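You operate a simulated robot arm through the tools that you are given. There is no shell and no other tool. Be economical: measure what you need, move in short steps, check, and stop when the job is done.

Carry out the task below with a simulated robot arm. There is one attempt and no reset: what you move stays moved.

JOB
Turn the white buckle to the carousel's opening and stand it on the KIT mat.
Fine: free the catch to turn, lock it again before you reach in.
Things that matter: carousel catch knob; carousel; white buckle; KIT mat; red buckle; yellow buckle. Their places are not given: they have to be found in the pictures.

It is judged by the outcome, as a careful person would: the job done as asked, and still so three seconds after it is handed in. It fails if anything else is knocked over, pushed out of place, dropped, spilled or broken.

ROBOT AND FRAMES
A 6-joint arm with a two-finger parallel gripper, fixed in place. Base frame: the origin is at the foot of the arm, x ahead of it, y to its left, z up. Lengths are in m, angles in rad, forces in N, time in s.
With the tool pointing down near the work surface it reaches from about 0.24 to 0.64 m from the base axis. Its first joint turns from -1.152 to 1.152 rad. Payload 2.7 kg.
The TCP is the grasp point between the finger pads, 0.023 m short of the fingertips. In the tool frame z runs along the fingers and y along their closing line. Largest opening 0.094 m; finger width 0.038, thickness 0.01; the body of the gripper, 0.054 by 0.096 m, starts 0.039 m behind the TCP.
Orientation is that of the tool frame in the base frame, as a unit quaternion [x, y, z, w]. With the fingers straight down and closing along the base's y, the tool's x points along the base's -x, its y along +y and its z along -z.

CONTROLS
- The arm moves only by the tool play_rows. Its argument "plan" is one flat list of numbers, 7 for each row, row after row: the shift along the tool's x, y, z in m, then the turn, a rotation vector about the tool's x, y, z in rad, then the opening, from 0 (shut) to 1 (fully open). In form: [x, y, z, ax, ay, az, claw, x, y, z, ax, ay, az, claw, ...]. A call has 1 to 8 rows; each row shifts and turns the commanded pose from where the row before left it, along the tool's axes as they then stand. Rows are played at 5 a second. More than 0.05 m and 0.15 rad between two rows, or a gripper value outside its range, and nothing of the call is played. Where a pose cannot be reached the arm comes as near as it can. A force on the tool above 40 N (or 10 N above the force at the start of the call, whichever is more), or a blocked arm, ends the call early, and 0.2 s more pass. Each finger travels about 0.045 m/s and halts on what it meets, pressing with about 25 N; the grip force reading is that of the motor and also rises with nothing between the fingers. The clock runs only during rows and for 0.2 s after the last one: add rows that do not move to give the fingers time. It gives the time, the measured TCP pose, the force on the tool (base axes), the opening and the grip force at its end, in the units of the frame above (readings bear some noise).
- Cameras (640 x 400 px; columns grow to the right, rows downward): "scene" is fixed at [0.061, -0.4198, 1.4148]; the picture's right is [0.90, -0.43, 0.00], its down [-0.20, -0.43, -0.88] and it looks along [0.38, 0.80, -0.47] (base axes); focal length 320 px, centre (320, 200). "wrist" rides on the gripper at [-0.039, 0, -0.044] in the tool frame; the picture's right is [0.00, -1.00, 0.00], its down [0.97, 0.00, -0.24] and it looks along [0.24, 0.00, 0.97] (tool axes); focal length 218 px, centre (320, 200).
- grab_frame(camera): a new picture of that camera. No time passes.
- point_at(camera, pixels): for up to 12 pixels [column, row] of the newest picture of that camera ("zoom" is the newest enlarged one), the place [x, y, z] in the base frame of the surface seen there, good to about 0.002 m. No time passes.
- inspect(camera, box): a new picture of the part [left, top, right, bottom] of that camera's present view, enlarged. No time passes.
- finish_job(): hands the job in; it is judged then, once.

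Work in short steps. Measure before you move; look again where a grasp or a placing could have gone wrong, and mend it. You have 80 turns and 54 pictures in all, those below and enlarged ones among them. Open the gripper and draw the arm clear of the work before you hand the job in, unless the task says otherwise; then end with one line.

The tools are called after "Call:" as a command line: name --argument value ..., lists and objects as JSON in quotes. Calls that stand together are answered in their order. play_rows: Moves the arm, as the interface text tells. Its arguments: {"type":"object","properties":{"plan":{"type":"array","items":{"type":"number"}}},"required":["plan"]} The other tools are called the same way: grab_frame (camera) takes a picture; point_at (camera, pixels) gives the place of the surface under pixels of a picture; inspect (camera, box) takes an enlarged picture of a part of a camera's view; finish_job () hands the job in.

At the start:

```text
time: 0.0
ee_pos: [0.3797, 0.1227, 1.2139]
orientation: [0.001, 1.0, 0.0, 0.0]
contact_force: [0.9, -0.9, 0.4]
gripper_width: 0.0941
finger_force: 0.1
```

scene: 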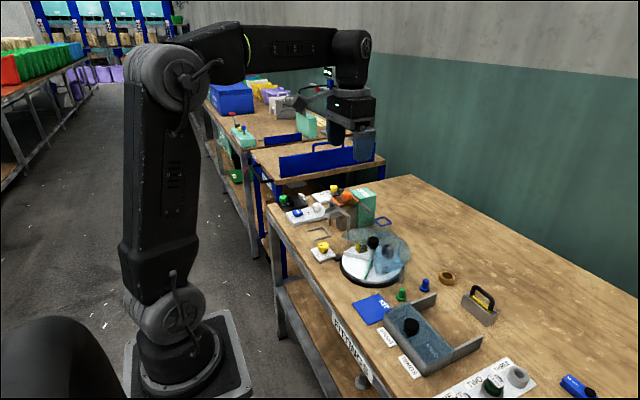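
wrist: 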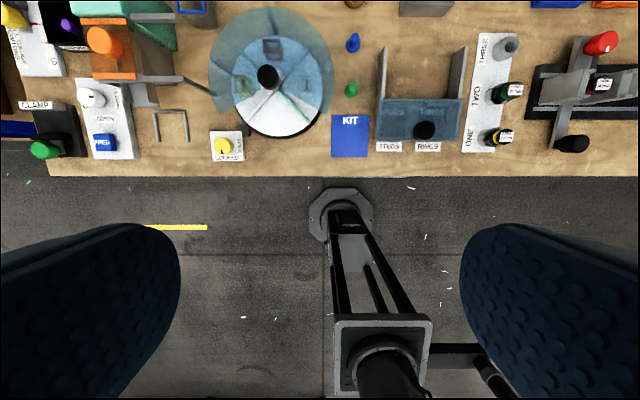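

The carousel is around wrist pixel (270,80), the KIT mat at (350,135), and a yellow knob on a plate at (225,145). I'll enlarge these.

Call:
inspect --camera "wrist" --box '[190, 0, 390, 170]'

Call:
inspect --camera "scene" --box '[270, 180, 450, 330]'

```text
2.35 times, centred on (290, 85) of wrist
```

zoom: 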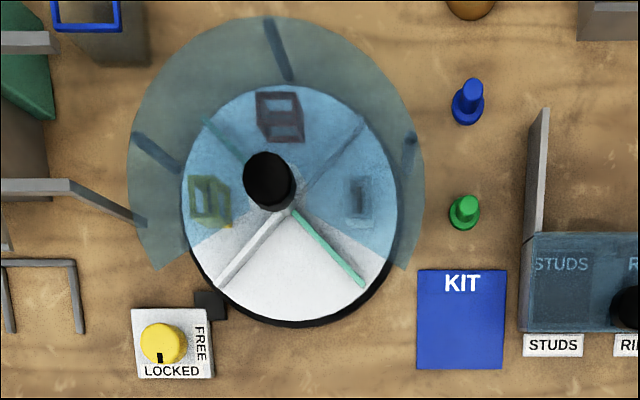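

```text
2.67 times, centred on (360, 255) of scene
```

zoom: 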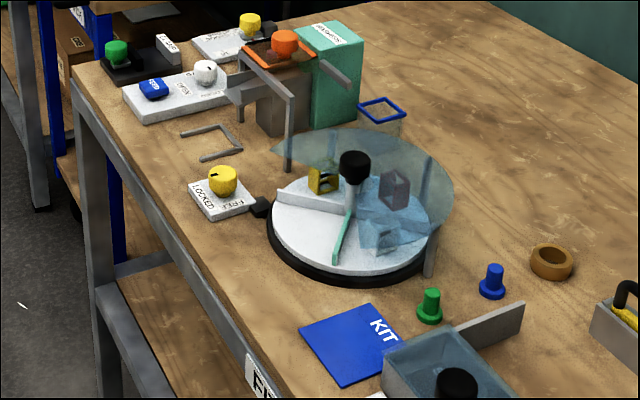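

The zoom shows the yellow catch knob reading LOCKED, with its mark toward the LOCKED label. The white buckle is in the right sector, so a quarter turn clockwise brings it to the front opening. I'll measure the main points in the wrist view.

Call:
point_at --camera "wrist" --pixels '[[222, 146], [268, 77], [270, 128], [350, 135], [240, 131], [311, 85], [312, 119], [256, 119], [350, 90], [353, 42], [230, 135], [300, 60]]'

Call:
point_at --camera "zoom" --pixels '[[222, 172], [355, 155], [354, 185], [349, 212], [340, 235], [372, 235], [325, 165], [395, 175], [432, 255], [290, 190], [258, 205], [218, 172]]'

```text
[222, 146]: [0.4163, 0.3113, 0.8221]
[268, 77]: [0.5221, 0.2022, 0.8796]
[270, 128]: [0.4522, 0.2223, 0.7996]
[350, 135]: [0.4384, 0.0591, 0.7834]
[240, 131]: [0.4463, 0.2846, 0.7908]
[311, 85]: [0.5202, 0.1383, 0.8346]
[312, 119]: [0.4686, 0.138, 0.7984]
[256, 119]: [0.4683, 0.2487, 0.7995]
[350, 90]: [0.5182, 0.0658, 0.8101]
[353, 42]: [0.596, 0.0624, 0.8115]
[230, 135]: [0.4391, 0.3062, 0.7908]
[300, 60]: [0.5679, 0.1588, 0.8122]
```

```text
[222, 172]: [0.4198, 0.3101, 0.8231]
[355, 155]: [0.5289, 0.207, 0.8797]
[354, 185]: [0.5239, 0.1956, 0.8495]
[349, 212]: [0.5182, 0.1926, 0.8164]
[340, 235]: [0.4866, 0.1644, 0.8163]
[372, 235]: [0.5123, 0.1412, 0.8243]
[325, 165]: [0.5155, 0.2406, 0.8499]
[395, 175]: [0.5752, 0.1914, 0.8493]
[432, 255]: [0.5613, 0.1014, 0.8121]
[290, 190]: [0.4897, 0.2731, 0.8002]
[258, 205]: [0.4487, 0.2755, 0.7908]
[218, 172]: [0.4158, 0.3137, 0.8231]
```

The catch knob is at about (0.417, 0.311, top 0.823) and the carousel centre is near (0.522, 0.203). I'll move above the knob and look closely.

Call:
play_rows --plan '[-0.0053, 0.027, 0.036, 0, 0, 0, 1, -0.0053, 0.027, 0.036, 0, 0, 0, 1, -0.0053, 0.027, 0.036, 0, 0, 0, 1, -0.0053, 0.027, 0.036, 0, 0, 0, 1, -0.0053, 0.027, 0.036, 0, 0, 0, 1, -0.0053, 0.027, 0.036, 0, 0, 0, 1, -0.0053, 0.027, 0.036, 0, 0, 0, 1, 0, 0, 0, 0, 0, 0, 1]'

Call:
grab_frame --camera "wrist"

```text
time: 1.8
ee_pos: [0.4165, 0.3127, 0.9625]
orientation: [0.0, 1.0, 0.0, 0.0]
contact_force: [0.2, -0.5, 0.4]
gripper_width: 0.094
finger_force: 0.1
```

```text
49 pictures are left
```

wrist: 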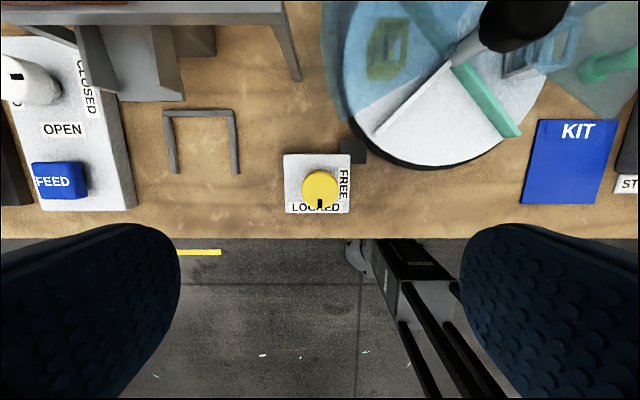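

The knob is a round cap at (321,188) with its mark at (320,203). I'll measure its centre and size, and the nearby structures.

Call:
point_at --camera "wrist" --pixels '[[321, 186], [304, 188], [338, 188], [321, 172], [320, 203], [300, 165], [352, 150], [292, 60], [170, 112], [235, 170], [320, 230], [345, 130]]'

Call:
inspect --camera "wrist" --box '[270, 0, 560, 220]'

```text
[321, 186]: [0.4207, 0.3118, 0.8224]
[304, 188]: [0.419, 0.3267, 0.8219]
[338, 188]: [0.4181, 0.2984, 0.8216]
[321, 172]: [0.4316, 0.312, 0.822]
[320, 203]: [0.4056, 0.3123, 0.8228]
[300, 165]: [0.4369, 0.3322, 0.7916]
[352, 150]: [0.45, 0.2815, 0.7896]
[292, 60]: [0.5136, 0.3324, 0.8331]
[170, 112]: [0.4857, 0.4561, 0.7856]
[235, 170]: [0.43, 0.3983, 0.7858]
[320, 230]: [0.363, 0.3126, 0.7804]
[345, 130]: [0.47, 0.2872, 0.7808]
```

```text
1.82 times, centred on (415, 110) of wrist
```

zoom: 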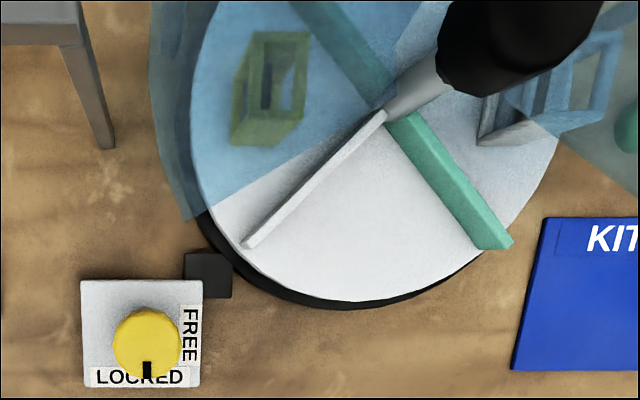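

The knob centre is (0.4186, 0.312) with a diameter of about 0.028. I'll descend around it with a partly closed opening.

Call:
play_rows --plan '[-0.002, 0, 0.04, 0, 0, 0, 0.65, 0, 0, 0.04, 0, 0, 0, 0.65, 0, 0, 0.035, 0, 0, 0, 0.65, 0, 0, 0.0285, 0, 0, 0, 0.65, 0, 0, 0, 0, 0, 0, 0.65, 0, 0, 0, 0, 0, 0, 0.2, 0, 0, 0, 0, 0, 0, 0.2, 0, 0, 0, 0, 0, 0, 0.2]'

```text
time: 3.6
ee_pos: [0.4194, 0.313, 0.8178]
orientation: [-0.001, 1.0, 0.0, 0.001]
contact_force: [1.6, 11.1, -7.5]
gripper_width: 0.0339
finger_force: 44.8
```

The fingers are closed on the knob. I'll turn it counterclockwise seen from above (tool z negative), toward FREE.

Call:
play_rows --plan '[0, 0, 0, 0, 0, -0.1, 0.2, 0, 0, 0, 0, 0, -0.14, 0.2, 0, 0, 0, 0, 0, -0.14, 0.2, 0, 0, 0, 0, 0, -0.14, 0.2, 0, 0, 0, 0, 0, -0.14, 0.2, 0, 0, 0, 0, 0, -0.14, 0.2]'

Call:
inspect --camera "scene" --box '[290, 200, 420, 300]'

```text
time: 5.0
ee_pos: [0.4185, 0.314, 0.8195]
orientation: [-0.391, 0.92, 0.001, 0.001]
contact_force: [-4.5, 21.2, 6.4]
gripper_width: 0.034
finger_force: 45.2
```

```text
4.00 times, centred on (355, 250) of scene
```

zoom: 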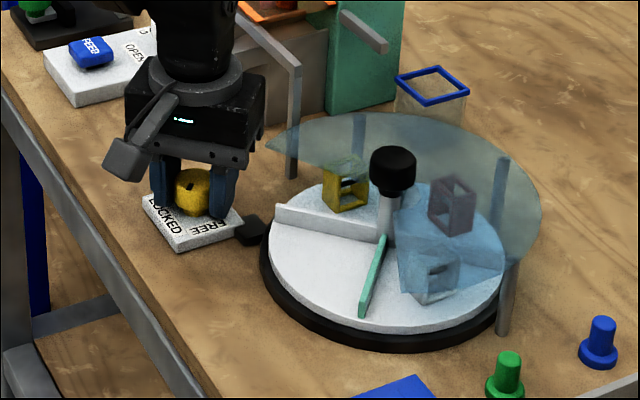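

The knob follows. I'll turn the remaining ~0.77 rad.

Call:
play_rows --plan '[0, 0, 0, 0, 0, -0.13, 0.2, 0, 0, 0, 0, 0, -0.13, 0.2, 0, 0, 0, 0, 0, -0.13, 0.2, 0, 0, 0, 0, 0, -0.13, 0.2, 0, 0, 0, 0, 0, -0.13, 0.2, 0, 0, 0, 0, 0, -0.12, 0.2, 0, 0, 0, 0, 0, 0, 0.2]'

Call:
inspect --camera "scene" --box '[290, 200, 420, 300]'

```text
time: 6.6
ee_pos: [0.4176, 0.3135, 0.8185]
orientation: [0.708, -0.706, 0.0, -0.001]
contact_force: [-9.2, 21.9, 17.8]
gripper_width: 0.0338
finger_force: 45.2
```

```text
4.00 times, centred on (355, 250) of scene
```

zoom: 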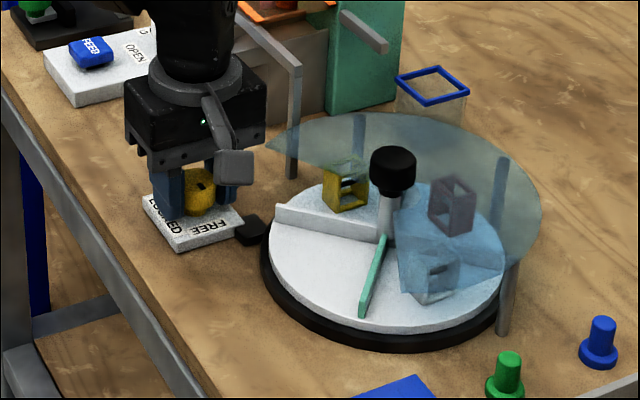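

I'll release the knob, rise, and check that it reads FREE.

Call:
play_rows --plan '[0, 0, 0, 0, 0, 0, 0.65, 0, 0, 0, 0, 0, 0, 0.65, 0, 0, 0, 0, 0, 0, 0.65, 0, 0, -0.04, 0, 0, 0, 0.65, 0, 0, -0.05, 0, 0, 0, 0.65, 0, 0, -0.05, 0, 0, 0, 0.65, 0, 0, 0, 0, 0, 0, 0.65]'

Call:
grab_frame --camera "wrist"

```text
time: 8.2
ee_pos: [0.4201, 0.3112, 0.9573]
orientation: [0.707, -0.707, -0.001, 0.0]
contact_force: [-1.3, -0.4, -0.2]
gripper_width: 0.061
finger_force: 0.1
```

```text
45 pictures are left
```

wrist: 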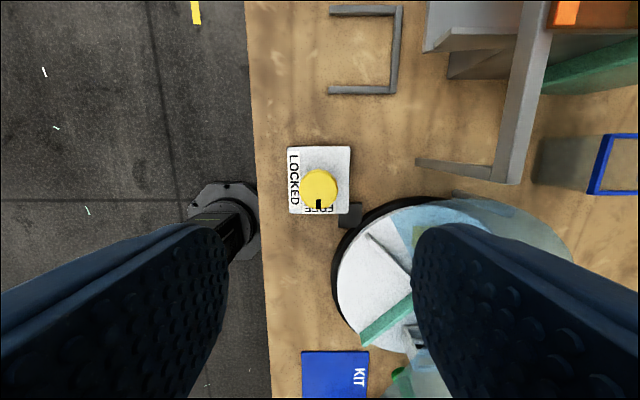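

The mark now points to FREE. Next I'll measure the hub knob, the canopy and the buckles in the newest scene zoom.

Call:
inspect --camera "scene" --box '[330, 215, 430, 295]'

Call:
point_at --camera "zoom" --pixels '[[392, 155], [372, 160], [415, 160], [378, 185], [405, 185], [388, 215], [300, 130], [460, 130], [530, 200], [450, 180], [440, 260], [420, 290]]'

```text
5.00 times, centred on (380, 255) of scene
```

zoom: 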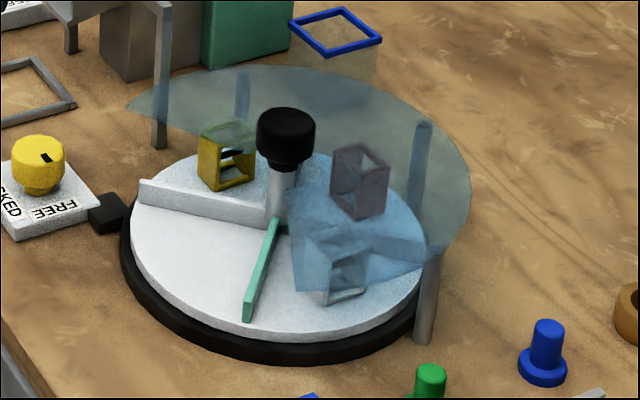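

```text
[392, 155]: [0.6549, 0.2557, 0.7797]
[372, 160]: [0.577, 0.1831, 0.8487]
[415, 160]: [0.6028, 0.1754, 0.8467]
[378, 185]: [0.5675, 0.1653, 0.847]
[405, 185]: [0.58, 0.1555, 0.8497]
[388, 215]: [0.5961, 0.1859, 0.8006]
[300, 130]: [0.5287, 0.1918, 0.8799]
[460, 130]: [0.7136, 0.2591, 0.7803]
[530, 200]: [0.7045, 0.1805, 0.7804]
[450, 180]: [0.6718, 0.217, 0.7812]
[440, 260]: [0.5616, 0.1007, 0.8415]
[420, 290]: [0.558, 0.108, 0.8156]
```

I used the older pixel positions on a new zoom, so I'll repeat the measurement with the correct ones.

Call:
point_at --camera "zoom" --pixels '[[286, 112], [262, 120], [310, 120], [286, 128], [286, 160], [268, 150], [304, 150], [280, 195], [132, 105], [425, 122], [432, 245], [300, 290]]'

Call:
point_at --camera "zoom" --pixels '[[240, 78], [468, 190], [355, 160], [225, 130], [340, 250], [345, 297], [232, 190], [145, 183], [248, 300], [262, 230], [355, 212], [425, 180]]'

```text
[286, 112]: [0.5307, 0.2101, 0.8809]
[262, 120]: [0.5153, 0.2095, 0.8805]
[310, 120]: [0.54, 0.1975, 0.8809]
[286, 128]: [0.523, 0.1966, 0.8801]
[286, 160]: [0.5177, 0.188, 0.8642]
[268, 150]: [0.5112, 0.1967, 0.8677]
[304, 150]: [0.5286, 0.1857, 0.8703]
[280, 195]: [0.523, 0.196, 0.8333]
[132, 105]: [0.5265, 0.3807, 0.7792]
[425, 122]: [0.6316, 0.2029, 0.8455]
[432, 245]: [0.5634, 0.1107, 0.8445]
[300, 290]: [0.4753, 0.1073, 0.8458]
```

```text
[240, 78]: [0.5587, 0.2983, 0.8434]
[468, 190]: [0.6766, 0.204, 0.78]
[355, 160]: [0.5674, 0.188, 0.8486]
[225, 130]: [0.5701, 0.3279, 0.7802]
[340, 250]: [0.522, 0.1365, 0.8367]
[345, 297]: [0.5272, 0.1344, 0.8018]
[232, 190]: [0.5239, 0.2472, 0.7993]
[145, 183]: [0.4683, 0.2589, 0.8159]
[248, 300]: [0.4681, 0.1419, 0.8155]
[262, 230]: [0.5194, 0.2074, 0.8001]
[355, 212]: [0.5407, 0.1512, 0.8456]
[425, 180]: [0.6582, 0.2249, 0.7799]
```

The hub knob centre is about (0.526, 0.202), spanning z 0.86–0.881 with a diameter of about 0.033. The canopy is at z≈0.847, so the fingertips must stay above about 0.855. I'll move over the hub at TCP 0.95 first and check.

Call:
play_rows --plan '[0.0273, -0.0265, 0, 0, 0, 0, 0.65, 0.0273, -0.0265, 0, 0, 0, 0, 0.65, 0.0273, -0.0265, 0, 0, 0, 0, 0.65, 0.0273, -0.0265, 0, 0, 0, 0, 0.65, 0, 0, 0, 0, 0, 0, 0.65]'

Call:
grab_frame --camera "wrist"

```text
time: 9.4
ee_pos: [0.5258, 0.2031, 0.9564]
orientation: [0.708, -0.707, 0.0, 0.0]
contact_force: [-0.3, -0.2, -0.7]
gripper_width: 0.0612
finger_force: 0.0
```

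```text
43 pictures are left
```

wrist: 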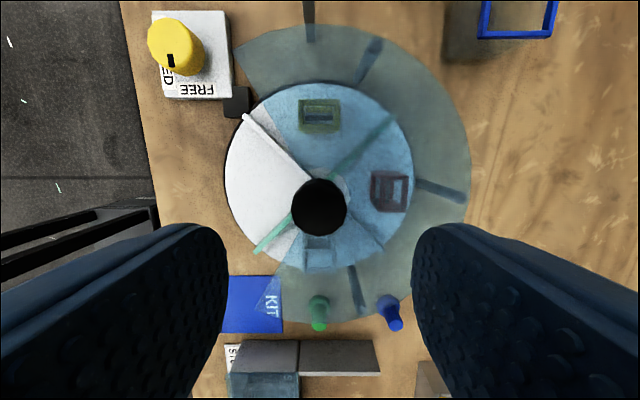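

The hub knob is centred between the fingers at (320,206). I'll confirm its place.

Call:
point_at --camera "wrist" --pixels '[[320, 206], [295, 206], [345, 206], [320, 182], [320, 230], [318, 249], [400, 190], [320, 110], [267, 245], [255, 125]]'

```text
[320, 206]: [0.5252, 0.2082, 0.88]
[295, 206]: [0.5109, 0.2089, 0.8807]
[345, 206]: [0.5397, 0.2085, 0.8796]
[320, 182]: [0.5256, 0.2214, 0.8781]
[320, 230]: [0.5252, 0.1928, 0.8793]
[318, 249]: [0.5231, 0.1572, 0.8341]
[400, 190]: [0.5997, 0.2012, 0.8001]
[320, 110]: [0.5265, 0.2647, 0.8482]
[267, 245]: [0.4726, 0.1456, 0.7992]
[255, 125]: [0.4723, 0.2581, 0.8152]
```

The hub centre is about (0.525, 0.204). I'll descend so the tips are at about 0.857, and close.

Call:
play_rows --plan '[-0.001, 0, 0.04, 0, 0, 0, 0.65, 0, 0, 0.036, 0, 0, 0, 0.65, 0, 0, 0, 0, 0, 0, 0.65, 0, 0, 0, 0, 0, 0, 0.2, 0, 0, 0, 0, 0, 0, 0.2, 0, 0, 0, 0, 0, 0, 0.2]'

```text
time: 10.8
ee_pos: [0.5247, 0.2035, 0.881]
orientation: [0.708, -0.707, 0.0, 0.0]
contact_force: [3.2, 1.2, -3.3]
gripper_width: 0.0337
finger_force: 45.2
```

It's gripped at 0.034. I'll turn clockwise seen from above (tool z positive) by a first ~0.5 rad and check.

Call:
play_rows --plan '[0, 0, 0, 0, 0, 0.1, 0.2, 0, 0, 0, 0, 0, 0.1, 0.2, 0, 0, 0, 0, 0, 0.1, 0.2, 0, 0, 0, 0, 0, 0.1, 0.2, 0, 0, 0, 0, 0, 0.1, 0.2]'

Call:
inspect --camera "scene" --box '[330, 215, 430, 295]'

```text
time: 12.0
ee_pos: [0.5246, 0.2042, 0.8808]
orientation: [-0.509, 0.861, 0.0, -0.001]
contact_force: [2.7, 4.7, -17.1]
gripper_width: 0.0338
finger_force: 44.6
```

```text
5.00 times, centred on (380, 255) of scene
```

zoom: 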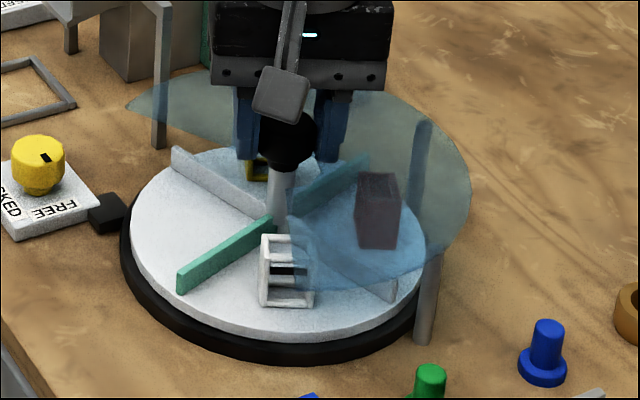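

The carousel turns the right way and the white buckle is entering the opening. I'll turn the remaining 1.07 rad.

Call:
play_rows --plan '[0, 0, 0, 0, 0, 0.13, 0.2, 0, 0, 0, 0, 0, 0.13, 0.2, 0, 0, 0, 0, 0, 0.14, 0.2, 0, 0, 0, 0, 0, 0.14, 0.2, 0, 0, 0, 0, 0, 0.14, 0.2, 0, 0, 0, 0, 0, 0.14, 0.2, 0, 0, 0, 0, 0, 0.13, 0.2, 0, 0, 0, 0, 0, 0.12, 0.2]'

Call:
inspect --camera "scene" --box '[330, 215, 430, 295]'

```text
time: 13.8
ee_pos: [0.5243, 0.2045, 0.8808]
orientation: [0.001, 1.0, -0.001, 0.0]
contact_force: [-6.7, 19.3, -17.2]
gripper_width: 0.0341
finger_force: 45.0
```

```text
5.00 times, centred on (380, 255) of scene
```

zoom: 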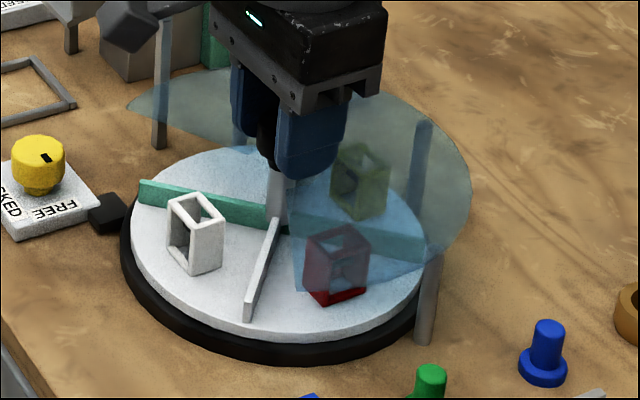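

The dividers match their old detent positions, at (145,185) and (248,315), and the white buckle is in the opening. I'll release and rise.

Call:
play_rows --plan '[0, 0, 0, 0, 0, 0, 0.65, 0, 0, 0, 0, 0, 0, 0.65, 0, 0, 0, 0, 0, 0, 0.65, 0, 0, -0.04, 0, 0, 0, 0.65, 0, 0, -0.035, 0, 0, 0, 0.65, 0, 0, 0, 0, 0, 0, 0.65]'

Call:
grab_frame --camera "wrist"

```text
time: 15.2
ee_pos: [0.523, 0.2049, 0.9585]
orientation: [0.0, 1.0, 0.0, -0.001]
contact_force: [0.0, 0.0, 0.1]
gripper_width: 0.0611
finger_force: 0.1
```

```text
40 pictures are left
```

wrist: 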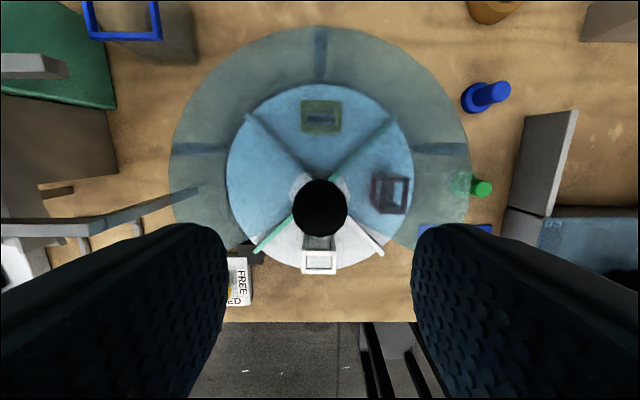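

Aligned. Now I'll go back over the catch knob and pre-rotate the gripper so the locking turn ends at the neutral wrist angle.

Call:
play_rows --plan '[0.026, 0.0268, 0, 0, 0, 0, 0.65, 0.026, 0.0268, 0, 0, 0, 0, 0.65, 0.026, 0.0268, 0, 0, 0, 0, 0.65, 0.026, 0.0268, 0, 0, 0, 0, 0.65, 0, 0, 0, 0, 0, -0.1428, 0.65, 0, 0, 0, 0, 0, -0.1428, 0.65, 0, 0, 0, 0, 0, -0.1428, 0.65, 0, 0, 0, 0, 0, -0.1428, 0.65]'

Call:
play_rows --plan '[0, 0, 0, 0, 0, -0.1428, 0.65, 0, 0, 0, 0, 0, -0.1428, 0.65, 0, 0, 0, 0, 0, -0.1428, 0.65, 0, 0, 0, 0, 0, -0.1428, 0.65, 0, 0, 0, 0, 0, -0.1428, 0.65, 0, 0, 0, 0, 0, -0.1428, 0.65, 0, 0, 0, 0, 0, -0.1428, 0.65, 0, 0, 0, 0, 0, 0, 0.65]'

```text
time: 17.0
ee_pos: [0.4205, 0.31, 0.9568]
orientation: [-0.283, 0.959, 0.0, -0.001]
contact_force: [0.1, 0.4, -0.2]
gripper_width: 0.061
finger_force: 0.0
```

```text
time: 18.8
ee_pos: [0.42, 0.3114, 0.9579]
orientation: [0.708, -0.706, 0.001, 0.0]
contact_force: [-0.1, -0.8, -0.1]
gripper_width: 0.0609
finger_force: 0.1
```

I'm over the knob and will descend and grip it.

Call:
play_rows --plan '[-0.001, 0.001, 0.04, 0, 0, 0, 0.65, 0, 0, 0.04, 0, 0, 0, 0.65, 0, 0, 0.035, 0, 0, 0, 0.65, 0, 0, 0.0245, 0, 0, 0, 0.65, 0, 0, 0, 0, 0, 0, 0.65, 0, 0, 0, 0, 0, 0, 0.2, 0, 0, 0, 0, 0, 0, 0.2, 0, 0, 0, 0, 0, 0, 0.2]'

```text
time: 20.6
ee_pos: [0.4169, 0.3103, 0.8169]
orientation: [0.707, -0.707, 0.001, 0.0]
contact_force: [-0.7, 0.5, -2.6]
gripper_width: 0.0338
finger_force: 45.0
```

Gripped. I'll turn it back clockwise by 90° to LOCKED.

Call:
play_rows --plan '[0, 0, 0, 0, 0, 0.13, 0.2, 0, 0, 0, 0, 0, 0.13, 0.2, 0, 0, 0, 0, 0, 0.13, 0.2, 0, 0, 0, 0, 0, 0.13, 0.2, 0, 0, 0, 0, 0, 0.13, 0.2, 0, 0, 0, 0, 0, 0.13, 0.2]'

Call:
play_rows --plan '[0, 0, 0, 0, 0, 0.13, 0.2, 0, 0, 0, 0, 0, 0.13, 0.2, 0, 0, 0, 0, 0, 0.13, 0.2, 0, 0, 0, 0, 0, 0.13, 0.2, 0, 0, 0, 0, 0, 0.13, 0.2, 0, 0, 0, 0, 0, 0.14, 0.2, 0, 0, 0, 0, 0, 0, 0.2]'

Call:
play_rows --plan '[0, 0, 0, 0, 0, 0, 0.65, 0, 0, 0, 0, 0, 0, 0.65, 0, 0, 0, 0, 0, 0, 0.65, 0, 0, -0.04, 0, 0, 0, 0.65, 0, 0, -0.05, 0, 0, 0, 0.65, 0, 0, -0.05, 0, 0, 0, 0.65, 0, 0, 0, 0, 0, 0, 0.65]'

Call:
grab_frame --camera "wrist"

```text
time: 22.0
ee_pos: [0.4163, 0.3114, 0.817]
orientation: [-0.385, 0.923, 0.0, -0.003]
contact_force: [-31.1, 3.9, 4.1]
gripper_width: 0.0339
finger_force: 45.2
```

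```text
time: 23.6
ee_pos: [0.4193, 0.3125, 0.818]
orientation: [0.0, 1.0, 0.001, 0.001]
contact_force: [-5.8, 17.8, -6.7]
gripper_width: 0.0339
finger_force: 44.8
```

```text
time: 25.2
ee_pos: [0.4183, 0.3102, 0.9566]
orientation: [0.0, 1.0, 0.0, 0.0]
contact_force: [-0.1, 0.1, 0.1]
gripper_width: 0.0611
finger_force: 0.1
```

```text
39 pictures are left
```

wrist: 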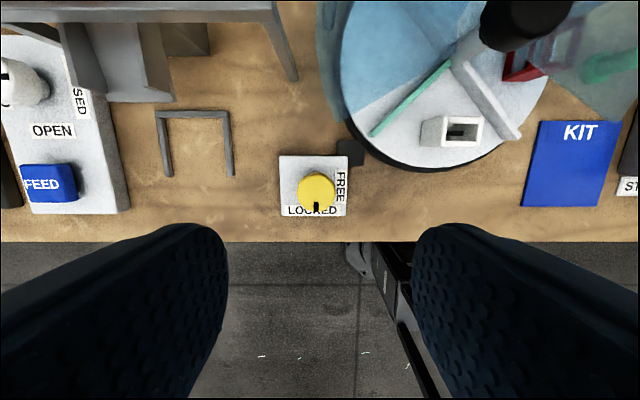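

The mark is back at LOCKED and the white buckle is accessible. I'll measure the buckle, its surroundings and the mat.

Call:
inspect --camera "wrist" --box '[340, 20, 640, 220]'

Call:
inspect --camera "scene" --box '[330, 225, 430, 325]'

```text
2.00 times, centred on (490, 120) of wrist
```

zoom: 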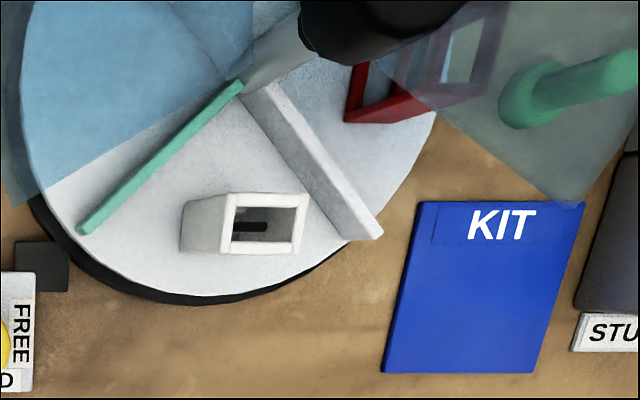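

```text
4.00 times, centred on (380, 275) of scene
```

zoom: 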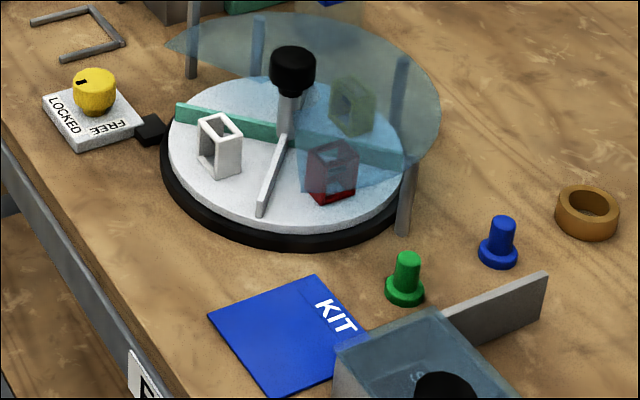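

Now I'll measure the buckle top corners and mat corners in both views.

Call:
point_at --camera "wrist" --pixels '[[454, 119], [492, 119], [489, 145], [456, 143], [431, 122], [431, 143], [551, 122], [630, 122], [531, 205], [605, 205], [378, 134], [523, 136]]'

Call:
point_at --camera "zoom" --pixels '[[200, 120], [220, 114], [241, 139], [221, 144], [222, 177], [203, 158], [315, 276], [368, 333], [277, 394], [210, 316], [180, 107], [264, 210]]'

```text
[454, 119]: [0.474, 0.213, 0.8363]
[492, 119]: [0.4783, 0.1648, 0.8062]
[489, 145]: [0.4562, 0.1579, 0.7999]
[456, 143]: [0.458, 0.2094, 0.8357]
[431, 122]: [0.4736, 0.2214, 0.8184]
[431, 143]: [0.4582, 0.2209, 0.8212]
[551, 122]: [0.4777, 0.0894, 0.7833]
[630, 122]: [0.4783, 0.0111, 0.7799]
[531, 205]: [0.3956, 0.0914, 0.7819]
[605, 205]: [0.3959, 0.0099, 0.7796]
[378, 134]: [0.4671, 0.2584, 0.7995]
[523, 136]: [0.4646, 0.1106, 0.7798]
```

```text
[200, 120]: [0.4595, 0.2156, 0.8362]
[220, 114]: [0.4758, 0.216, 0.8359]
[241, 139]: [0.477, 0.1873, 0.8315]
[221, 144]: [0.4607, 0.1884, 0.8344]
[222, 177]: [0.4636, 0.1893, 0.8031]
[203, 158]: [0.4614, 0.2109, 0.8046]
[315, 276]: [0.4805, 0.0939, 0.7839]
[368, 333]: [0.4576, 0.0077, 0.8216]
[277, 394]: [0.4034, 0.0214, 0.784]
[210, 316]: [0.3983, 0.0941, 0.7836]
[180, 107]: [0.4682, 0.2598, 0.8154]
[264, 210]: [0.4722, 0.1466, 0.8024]
```

The white buckle spans x 0.459–0.477, y 0.187–0.216, z 0.80–0.836, so its centre is about (0.468, 0.202). Pointing straight down, the wrist camera could hit the hub knob. I'll approach tilted about 0.6 rad with the gripper leaning out over the opening and the fingers closing along y.

Call:
play_rows --plan '[-0.0166, -0.0361, 0, 0, 0, 0, 0.65, -0.0166, -0.0361, 0, 0, 0, 0, 0.65, -0.0166, -0.0361, 0, 0, 0, 0, 0.65, 0, 0, 0, 0, -0.15, 0, 0.65, 0, 0, 0, 0, -0.15, 0, 0.65, 0, 0, 0, 0, -0.15, 0, 0.65, 0, 0, 0, 0, -0.15, 0, 0.65, 0, 0, 0, 0, 0, 0, 0.65]'

Call:
grab_frame --camera "wrist"

Call:
inspect --camera "scene" --box '[310, 165, 450, 305]'

```text
time: 27.0
ee_pos: [0.4691, 0.203, 0.9569]
orientation: [0.001, 0.955, 0.0, 0.296]
contact_force: [0.1, 0.3, 0.6]
gripper_width: 0.0612
finger_force: 0.0
```

```text
36 pictures are left
```

wrist: 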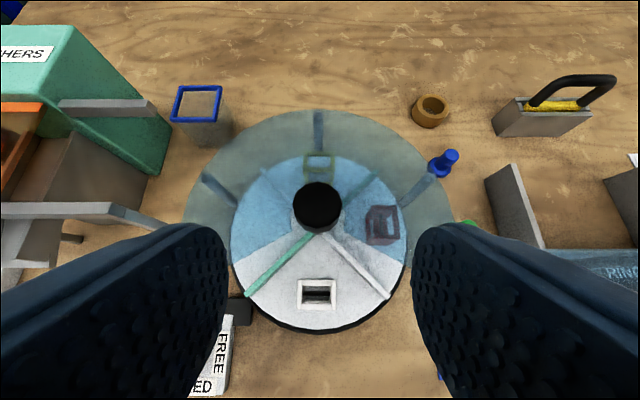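

```text
2.86 times, centred on (380, 235) of scene
```

zoom: 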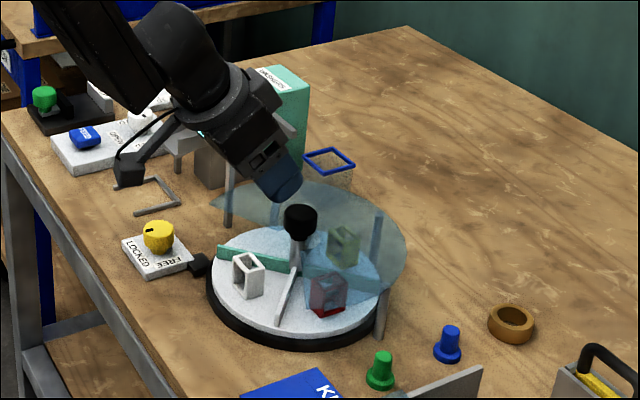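

The boxy boom is actually on the tool's +x side, at zoom (130,172), which is the low side when tilted. I'll measure it.

Call:
point_at --camera "zoom" --pixels '[[130, 182], [118, 180], [130, 165], [145, 175], [165, 140], [280, 195], [270, 150], [250, 165], [215, 160], [190, 95]]'

```text
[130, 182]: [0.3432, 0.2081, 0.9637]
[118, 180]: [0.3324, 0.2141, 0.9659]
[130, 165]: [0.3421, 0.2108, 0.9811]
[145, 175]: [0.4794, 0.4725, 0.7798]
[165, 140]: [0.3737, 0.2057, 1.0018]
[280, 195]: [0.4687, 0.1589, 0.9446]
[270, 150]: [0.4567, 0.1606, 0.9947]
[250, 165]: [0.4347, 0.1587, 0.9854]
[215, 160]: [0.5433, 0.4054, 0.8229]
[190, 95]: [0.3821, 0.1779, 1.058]
```

The box bottom is about level with the TCP at x≈0.34, outside the table, so lowering by 0.12 leaves it clear. I'll descend 0.085 straight down first.

Call:
play_rows --plan '[0.0226, -0.001, 0.033, 0, 0, 0, 0.65, 0.0254, 0, 0.0371, 0, 0, 0, 0.65, 0, 0, 0, 0, 0, 0, 0.65]'

Call:
grab_frame --camera "wrist"

Call:
inspect --camera "scene" --box '[310, 185, 430, 305]'

```text
time: 27.8
ee_pos: [0.4682, 0.2047, 0.8724]
orientation: [-0.001, 0.955, 0.0, 0.295]
contact_force: [0.1, -0.1, 0.4]
gripper_width: 0.0612
finger_force: 0.1
```

```text
34 pictures are left
```

wrist: 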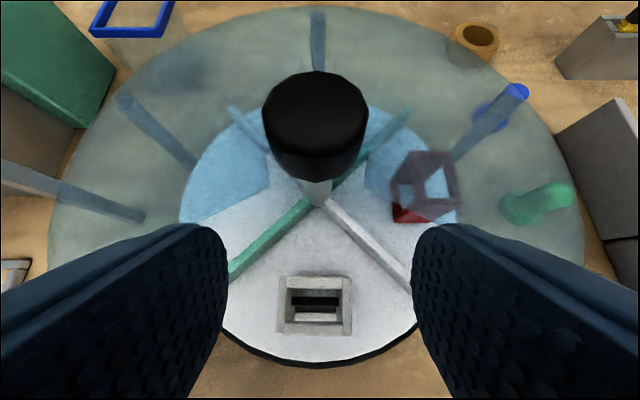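

```text
3.33 times, centred on (370, 245) of scene
```

zoom: 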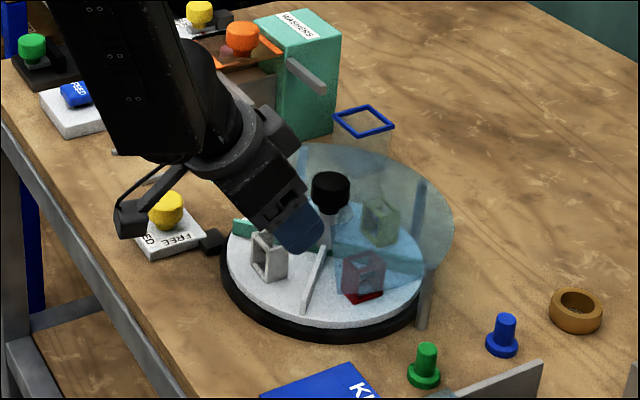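

The buckle is centred between the fingers at (316,305). I'll descend the last 0.036 and close gently.

Call:
play_rows --plan '[0.0103, 0, 0.015, 0, 0, 0, 0.65, 0.0103, 0, 0.015, 0, 0, 0, 0.65, 0, 0, 0, 0, 0, 0, 0.65]'

Call:
inspect --camera "scene" --box '[320, 205, 420, 295]'

Call:
grab_frame --camera "wrist"

```text
time: 28.6
ee_pos: [0.4669, 0.2033, 0.8371]
orientation: [0.0, 0.955, 0.0, 0.295]
contact_force: [-4.6, -0.8, 5.9]
gripper_width: 0.0616
finger_force: 0.3
```

```text
4.44 times, centred on (370, 250) of scene
```

zoom: 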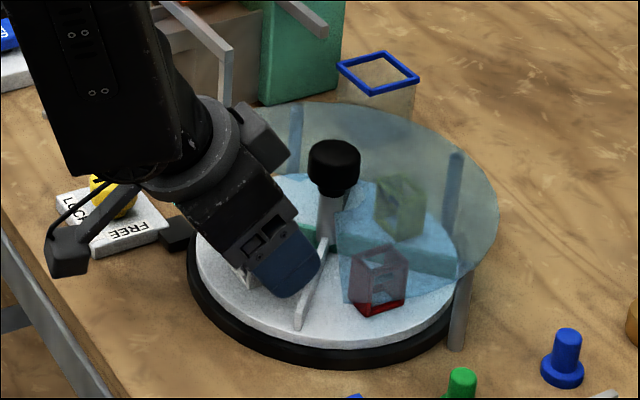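

```text
31 pictures are left
```

wrist: 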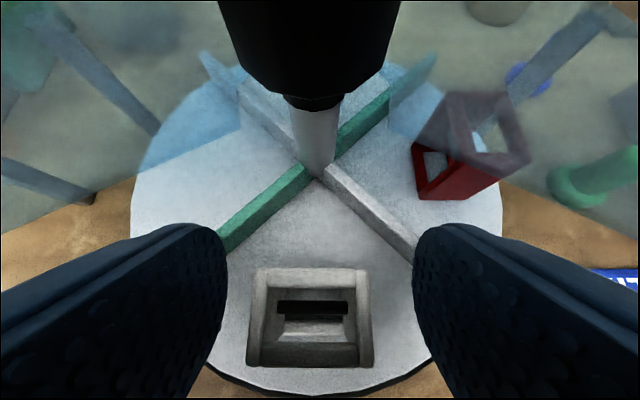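

There's a light contact of ~7 N, probably a finger on a divider, and the buckle is a bit left of centre. I'll raise about 5 mm and measure the buckle before closing.

Call:
play_rows --plan '[-0.0028, 0, -0.0041, 0, 0, 0, 0.65, 0, 0, 0, 0, 0, 0, 0.65]'

Call:
grab_frame --camera "wrist"

Call:
point_at --camera "wrist" --pixels '[[262, 275], [357, 275], [255, 340], [365, 340], [275, 360], [355, 360], [310, 275], [310, 350]]'

```text
time: 29.2
ee_pos: [0.4683, 0.2033, 0.8417]
orientation: [0.0, 0.955, 0.0, 0.295]
contact_force: [-0.2, -0.4, 0.1]
gripper_width: 0.0613
finger_force: 0.1
```

```text
30 pictures are left
```

wrist: 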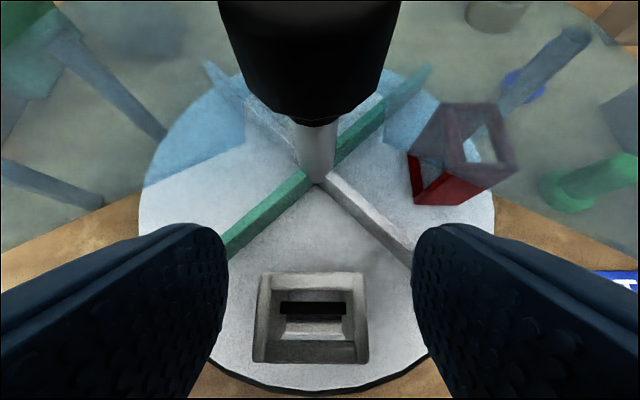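

```text
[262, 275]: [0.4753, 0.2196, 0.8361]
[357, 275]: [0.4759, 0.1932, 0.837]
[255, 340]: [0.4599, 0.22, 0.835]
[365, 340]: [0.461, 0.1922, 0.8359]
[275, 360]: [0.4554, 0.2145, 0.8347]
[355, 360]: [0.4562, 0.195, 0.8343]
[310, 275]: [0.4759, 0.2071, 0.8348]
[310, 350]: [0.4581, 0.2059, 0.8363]
```

The buckle centre is y≈0.206. I'll shift 2.7 mm in +y and close on it.

Call:
play_rows --plan '[0, 0.0027, 0, 0, 0, 0, 0.55, 0, 0, 0, 0, 0, 0, 0.45, 0, 0, 0, 0, 0, 0, 0.15, 0, 0, 0, 0, 0, 0, 0.15, 0, 0, 0, 0, 0, 0, 0.15, 0, 0, 0, 0, 0, 0, 0.15]'

Call:
grab_frame --camera "wrist"

```text
time: 30.6
ee_pos: [0.4681, 0.2058, 0.8417]
orientation: [0.0, 0.955, 0.0, 0.296]
contact_force: [0.3, 0.1, -0.8]
gripper_width: 0.0291
finger_force: 25.1
```

```text
29 pictures are left
```

wrist: 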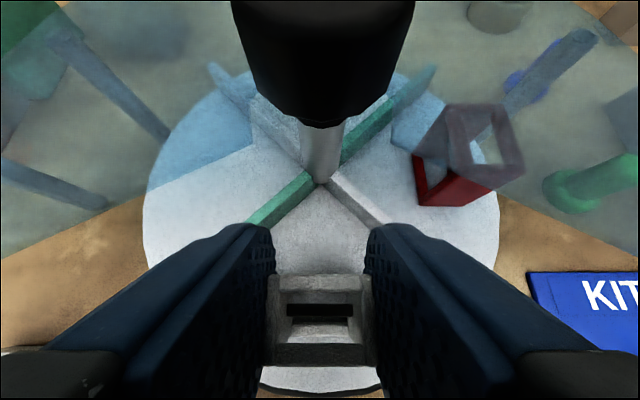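

It's gripped at 0.029 wide. I'll lift 0.08 straight up and check.

Call:
play_rows --plan '[-0.0113, 0, -0.0165, 0, 0, 0, 0.15, -0.017, 0, -0.0248, 0, 0, 0, 0.15, -0.017, 0, -0.0248, 0, 0, 0, 0.15, 0, 0, 0, 0, 0, 0, 0.15]'

Call:
inspect --camera "scene" --box '[310, 185, 450, 325]'

```text
time: 31.6
ee_pos: [0.47, 0.2069, 0.9222]
orientation: [0.0, 0.956, 0.0, 0.295]
contact_force: [-0.3, -0.1, -0.5]
gripper_width: 0.0287
finger_force: 24.9
```

```text
2.86 times, centred on (380, 255) of scene
```

zoom: 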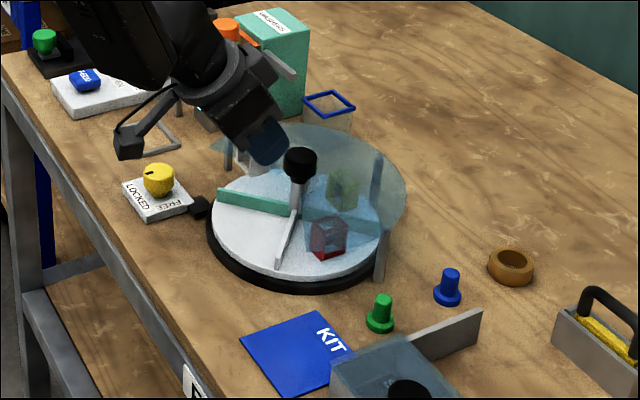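

Lifted cleanly. I'll carry it over the mat centre at about (0.436, 0.053).

Call:
play_rows --plan '[0.007, -0.0385, -0.0048, 0, 0, 0, 0.15, 0.007, -0.0385, -0.0048, 0, 0, 0, 0.15, 0.007, -0.0385, -0.0048, 0, 0, 0, 0.15, 0.007, -0.0385, -0.0048, 0, 0, 0, 0.15, 0, 0, 0, 0, 0, 0, 0.15]'

Call:
grab_frame --camera "wrist"

Call:
inspect --camera "scene" --box '[330, 205, 470, 345]'

```text
time: 32.8
ee_pos: [0.4391, 0.0608, 0.9207]
orientation: [0.002, 0.956, -0.004, 0.294]
contact_force: [0.2, 0.3, -0.8]
gripper_width: 0.0288
finger_force: 25.0
out of reach, approached as far as the arm can: row 4
```

```text
27 pictures are left
```

wrist: 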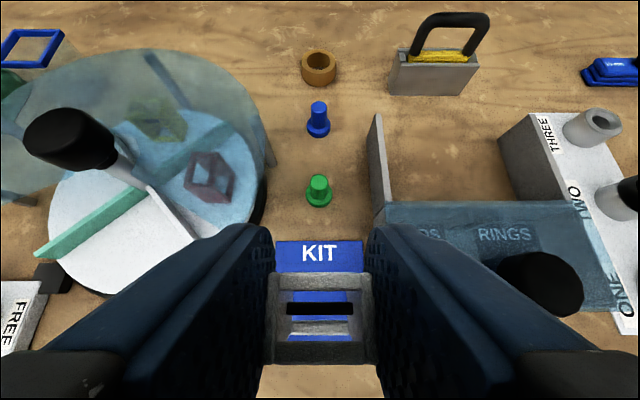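

```text
2.86 times, centred on (400, 275) of scene
```

zoom: 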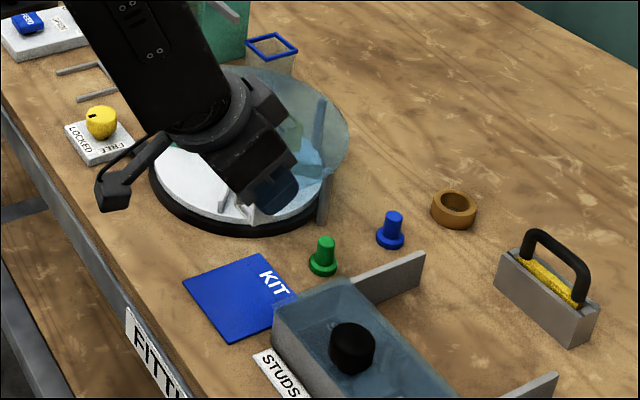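

The last row hit a reach limit because of the tilt and the closeness to the base. The buckle must stay at this tilt to be upright, so I'll place slightly farther out, about x 0.450, still well within the mat (x 0.396–0.479, y 0.01–0.092).

Call:
play_rows --plan '[-0.0107, 0, 0.0073, 0, 0, 0, 0.15, 0, 0, 0, 0, 0, 0, 0.15]'

```text
time: 33.4
ee_pos: [0.4514, 0.0615, 0.9216]
orientation: [0.0, 0.956, -0.001, 0.294]
contact_force: [-0.1, 0.2, -1.2]
gripper_width: 0.0287
finger_force: 25.3
```

Orientation has recovered. I'll shift −y by 7 mm and descend 0.06.

Call:
play_rows --plan '[0, -0.007, 0, 0, 0, 0, 0.15, 0.017, 0, 0.0248, 0, 0, 0, 0.15, 0.017, 0, 0.0248, 0, 0, 0, 0.15, 0, 0, 0, 0, 0, 0, 0.15]'

Call:
inspect --camera "scene" --box '[340, 225, 440, 325]'

```text
time: 34.4
ee_pos: [0.4474, 0.0799, 0.8805]
orientation: [0.002, 0.956, -0.005, 0.293]
contact_force: [-0.6, -0.8, 0.5]
gripper_width: 0.0289
finger_force: 24.5
out of reach, approached as far as the arm can: row 2, 3
```

```text
4.00 times, centred on (390, 275) of scene
```

zoom: 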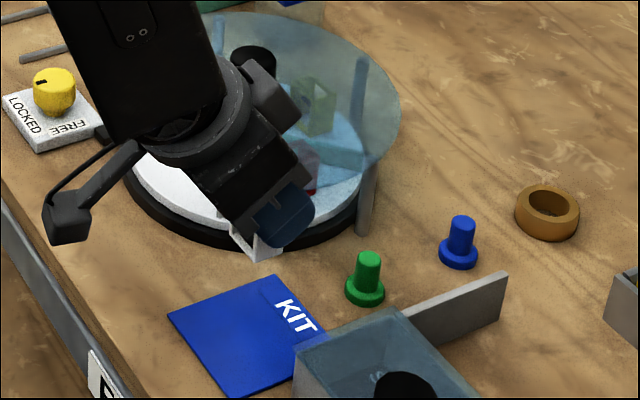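

Tilted, the mat isn't reachable lower down. The safe remedy is to put the buckle back in the open, locked sector, regrip it straight down (the boom is on the outer side, so that's clear), and then place it. I'll rise first.

Call:
play_rows --plan '[-0.017, 0, -0.0248, 0, 0, 0, 0.15, -0.017, 0.01, -0.0248, 0, 0, 0, 0.15, 0, 0, 0, 0, 0, 0, 0.15]'

```text
time: 35.2
ee_pos: [0.4466, 0.0881, 0.9432]
orientation: [-0.001, 0.955, 0.0, 0.295]
contact_force: [-0.3, -0.1, -1.1]
gripper_width: 0.0287
finger_force: 24.9
```

Orientation is clean again. I'll go back above the open sector at (0.466, 0.205).

Call:
play_rows --plan '[-0.0055, 0.039, 0.0038, 0, 0, 0, 0.15, -0.0055, 0.039, 0.0038, 0, 0, 0, 0.15, -0.0055, 0.039, 0.0038, 0, 0, 0, 0.15, 0, 0, 0, 0, 0, 0, 0.15]'

```text
time: 36.2
ee_pos: [0.4682, 0.2055, 0.9397]
orientation: [0.0, 0.955, -0.001, 0.295]
contact_force: [-0.7, -0.2, 0.1]
gripper_width: 0.0288
finger_force: 25.4
```

I'm at (0.468, 0.2055). I'll descend to just above the set-down height, then touch down.

Call:
play_rows --plan '[0.0226, 0, 0.033, 0, 0, 0, 0.15, 0.0226, 0, 0.033, 0, 0, 0, 0.15, 0.0085, 0, 0.0124, 0, 0, 0, 0.15, 0, 0, 0, 0, 0, 0, 0.15]'

Call:
inspect --camera "scene" --box '[330, 215, 430, 295]'

```text
time: 37.2
ee_pos: [0.4679, 0.2059, 0.8474]
orientation: [0.0, 0.955, 0.0, 0.295]
contact_force: [0.2, 0.6, -0.3]
gripper_width: 0.0287
finger_force: 24.8
```

```text
5.00 times, centred on (380, 255) of scene
```

zoom: 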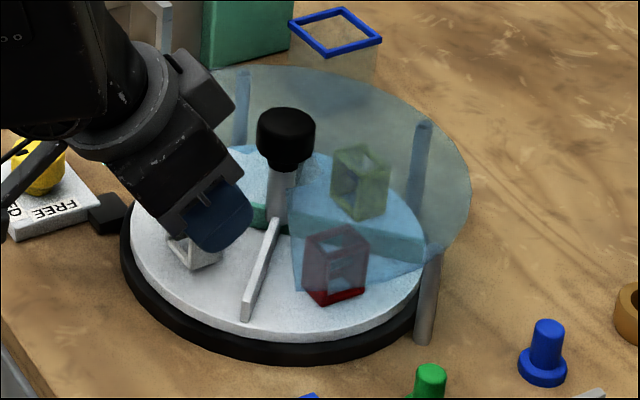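

Just ~5 mm to go. I'll lower in two small steps and watch the force.

Call:
play_rows --plan '[0.0017, 0, 0.0025, 0, 0, 0, 0.15, 0.0014, 0, 0.0021, 0, 0, 0, 0.15, 0, 0, 0, 0, 0, 0, 0.15]'

```text
time: 38.0
ee_pos: [0.4664, 0.2053, 0.8409]
orientation: [0.0, 0.955, 0.0, 0.295]
contact_force: [-2.5, 0.2, 5.7]
gripper_width: 0.0289
finger_force: 24.8
```

The buckle has touched down (+5.7 N). I'll release partially and rise straight up.

Call:
play_rows --plan '[0, 0, 0, 0, 0, 0, 0.5, 0, 0, 0, 0, 0, 0, 0.55, 0, 0, 0, 0, 0, 0, 0.55, -0.0226, 0, -0.033, 0, 0, 0, 0.55, -0.0226, 0, -0.033, 0, 0, 0, 0.55, -0.0085, 0, -0.0124, 0, 0, 0, 0.55, 0, 0, 0, 0, 0, 0, 0.55]'

Call:
play_rows --plan '[0, 0, 0, 0, 0.15, 0, 0.55, 0, 0, 0, 0, 0.15, 0, 0.55, 0, 0, 0, 0, 0.15, 0, 0.55, 0, 0, 0, 0, 0.15, 0, 0.55, 0, 0, 0, 0, 0, 0, 0.55]'

Call:
grab_frame --camera "wrist"

Call:
inspect --camera "scene" --box '[310, 185, 450, 305]'

```text
time: 39.6
ee_pos: [0.4661, 0.2066, 0.9361]
orientation: [0.0, 0.955, 0.0, 0.296]
contact_force: [-0.6, -0.2, 0.0]
gripper_width: 0.0514
finger_force: 0.0
```

```text
time: 40.8
ee_pos: [0.4666, 0.2055, 0.9362]
orientation: [0.0, 1.0, -0.001, 0.0]
contact_force: [0.7, -0.4, 0.3]
gripper_width: 0.0519
finger_force: 0.2
```

```text
23 pictures are left
```

wrist: 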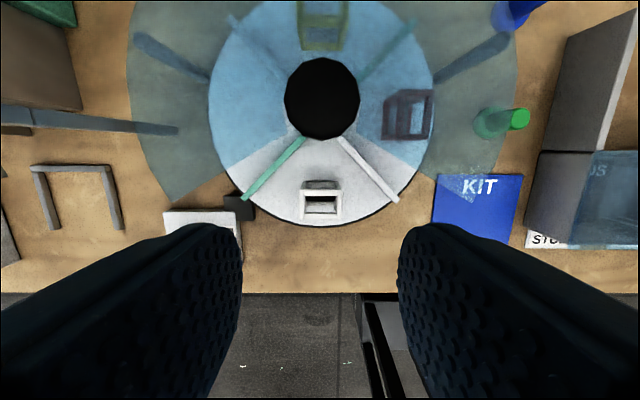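

```text
3.33 times, centred on (380, 245) of scene
```

zoom: 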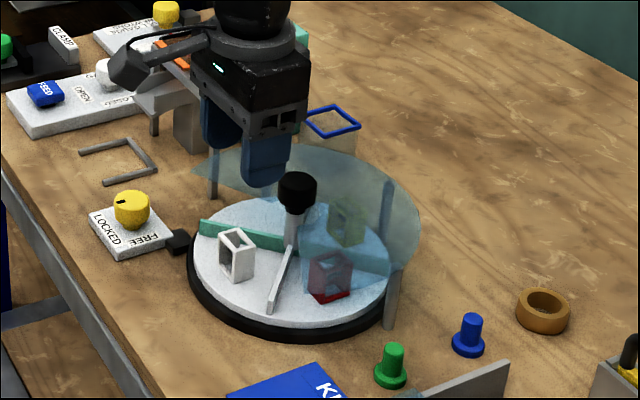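

The buckle stands upright in the sector. I'll measure its top for the straight-down grasp, as well as the mat corners.

Call:
point_at --camera "wrist" --pixels '[[304, 193], [339, 193], [304, 216], [338, 216], [248, 200], [395, 200], [437, 176], [521, 176], [434, 218], [512, 240]]'

```text
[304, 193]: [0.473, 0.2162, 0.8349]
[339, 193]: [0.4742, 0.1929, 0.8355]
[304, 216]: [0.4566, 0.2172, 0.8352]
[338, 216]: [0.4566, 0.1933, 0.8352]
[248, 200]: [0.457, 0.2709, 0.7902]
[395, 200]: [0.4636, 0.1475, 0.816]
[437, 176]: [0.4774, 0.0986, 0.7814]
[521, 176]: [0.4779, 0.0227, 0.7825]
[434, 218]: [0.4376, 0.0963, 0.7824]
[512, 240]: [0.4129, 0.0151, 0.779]
```

The buckle is centred at (0.465, 0.205). I'll descend straight to TCP z≈0.837 with a narrower opening, then grip.

Call:
play_rows --plan '[0.003, 0, 0.04, 0, 0, 0, 0.5, 0, 0, 0.03, 0, 0, 0, 0.5, 0, 0, 0.02, 0, 0, 0, 0.5, 0, 0, 0.009, 0, 0, 0, 0.5, 0, 0, 0, 0, 0, 0, 0.5]'

Call:
grab_frame --camera "wrist"

Call:
inspect --camera "scene" --box '[330, 215, 430, 295]'

```text
time: 42.0
ee_pos: [0.4632, 0.2058, 0.8354]
orientation: [0.0, 1.0, 0.0, -0.001]
contact_force: [-0.5, 0.3, 0.0]
gripper_width: 0.0469
finger_force: 0.0
```

```text
21 pictures are left
```

wrist: 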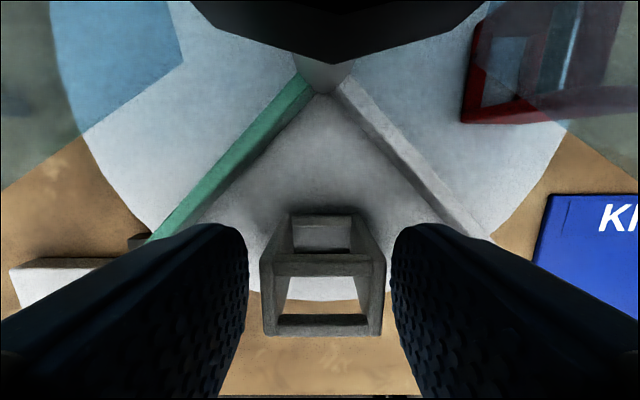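

```text
5.00 times, centred on (380, 255) of scene
```

zoom: 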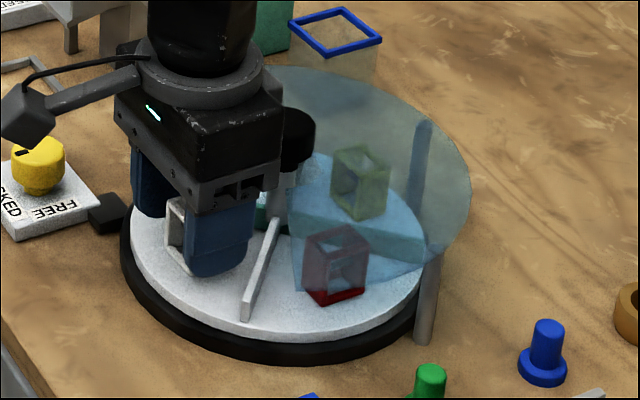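

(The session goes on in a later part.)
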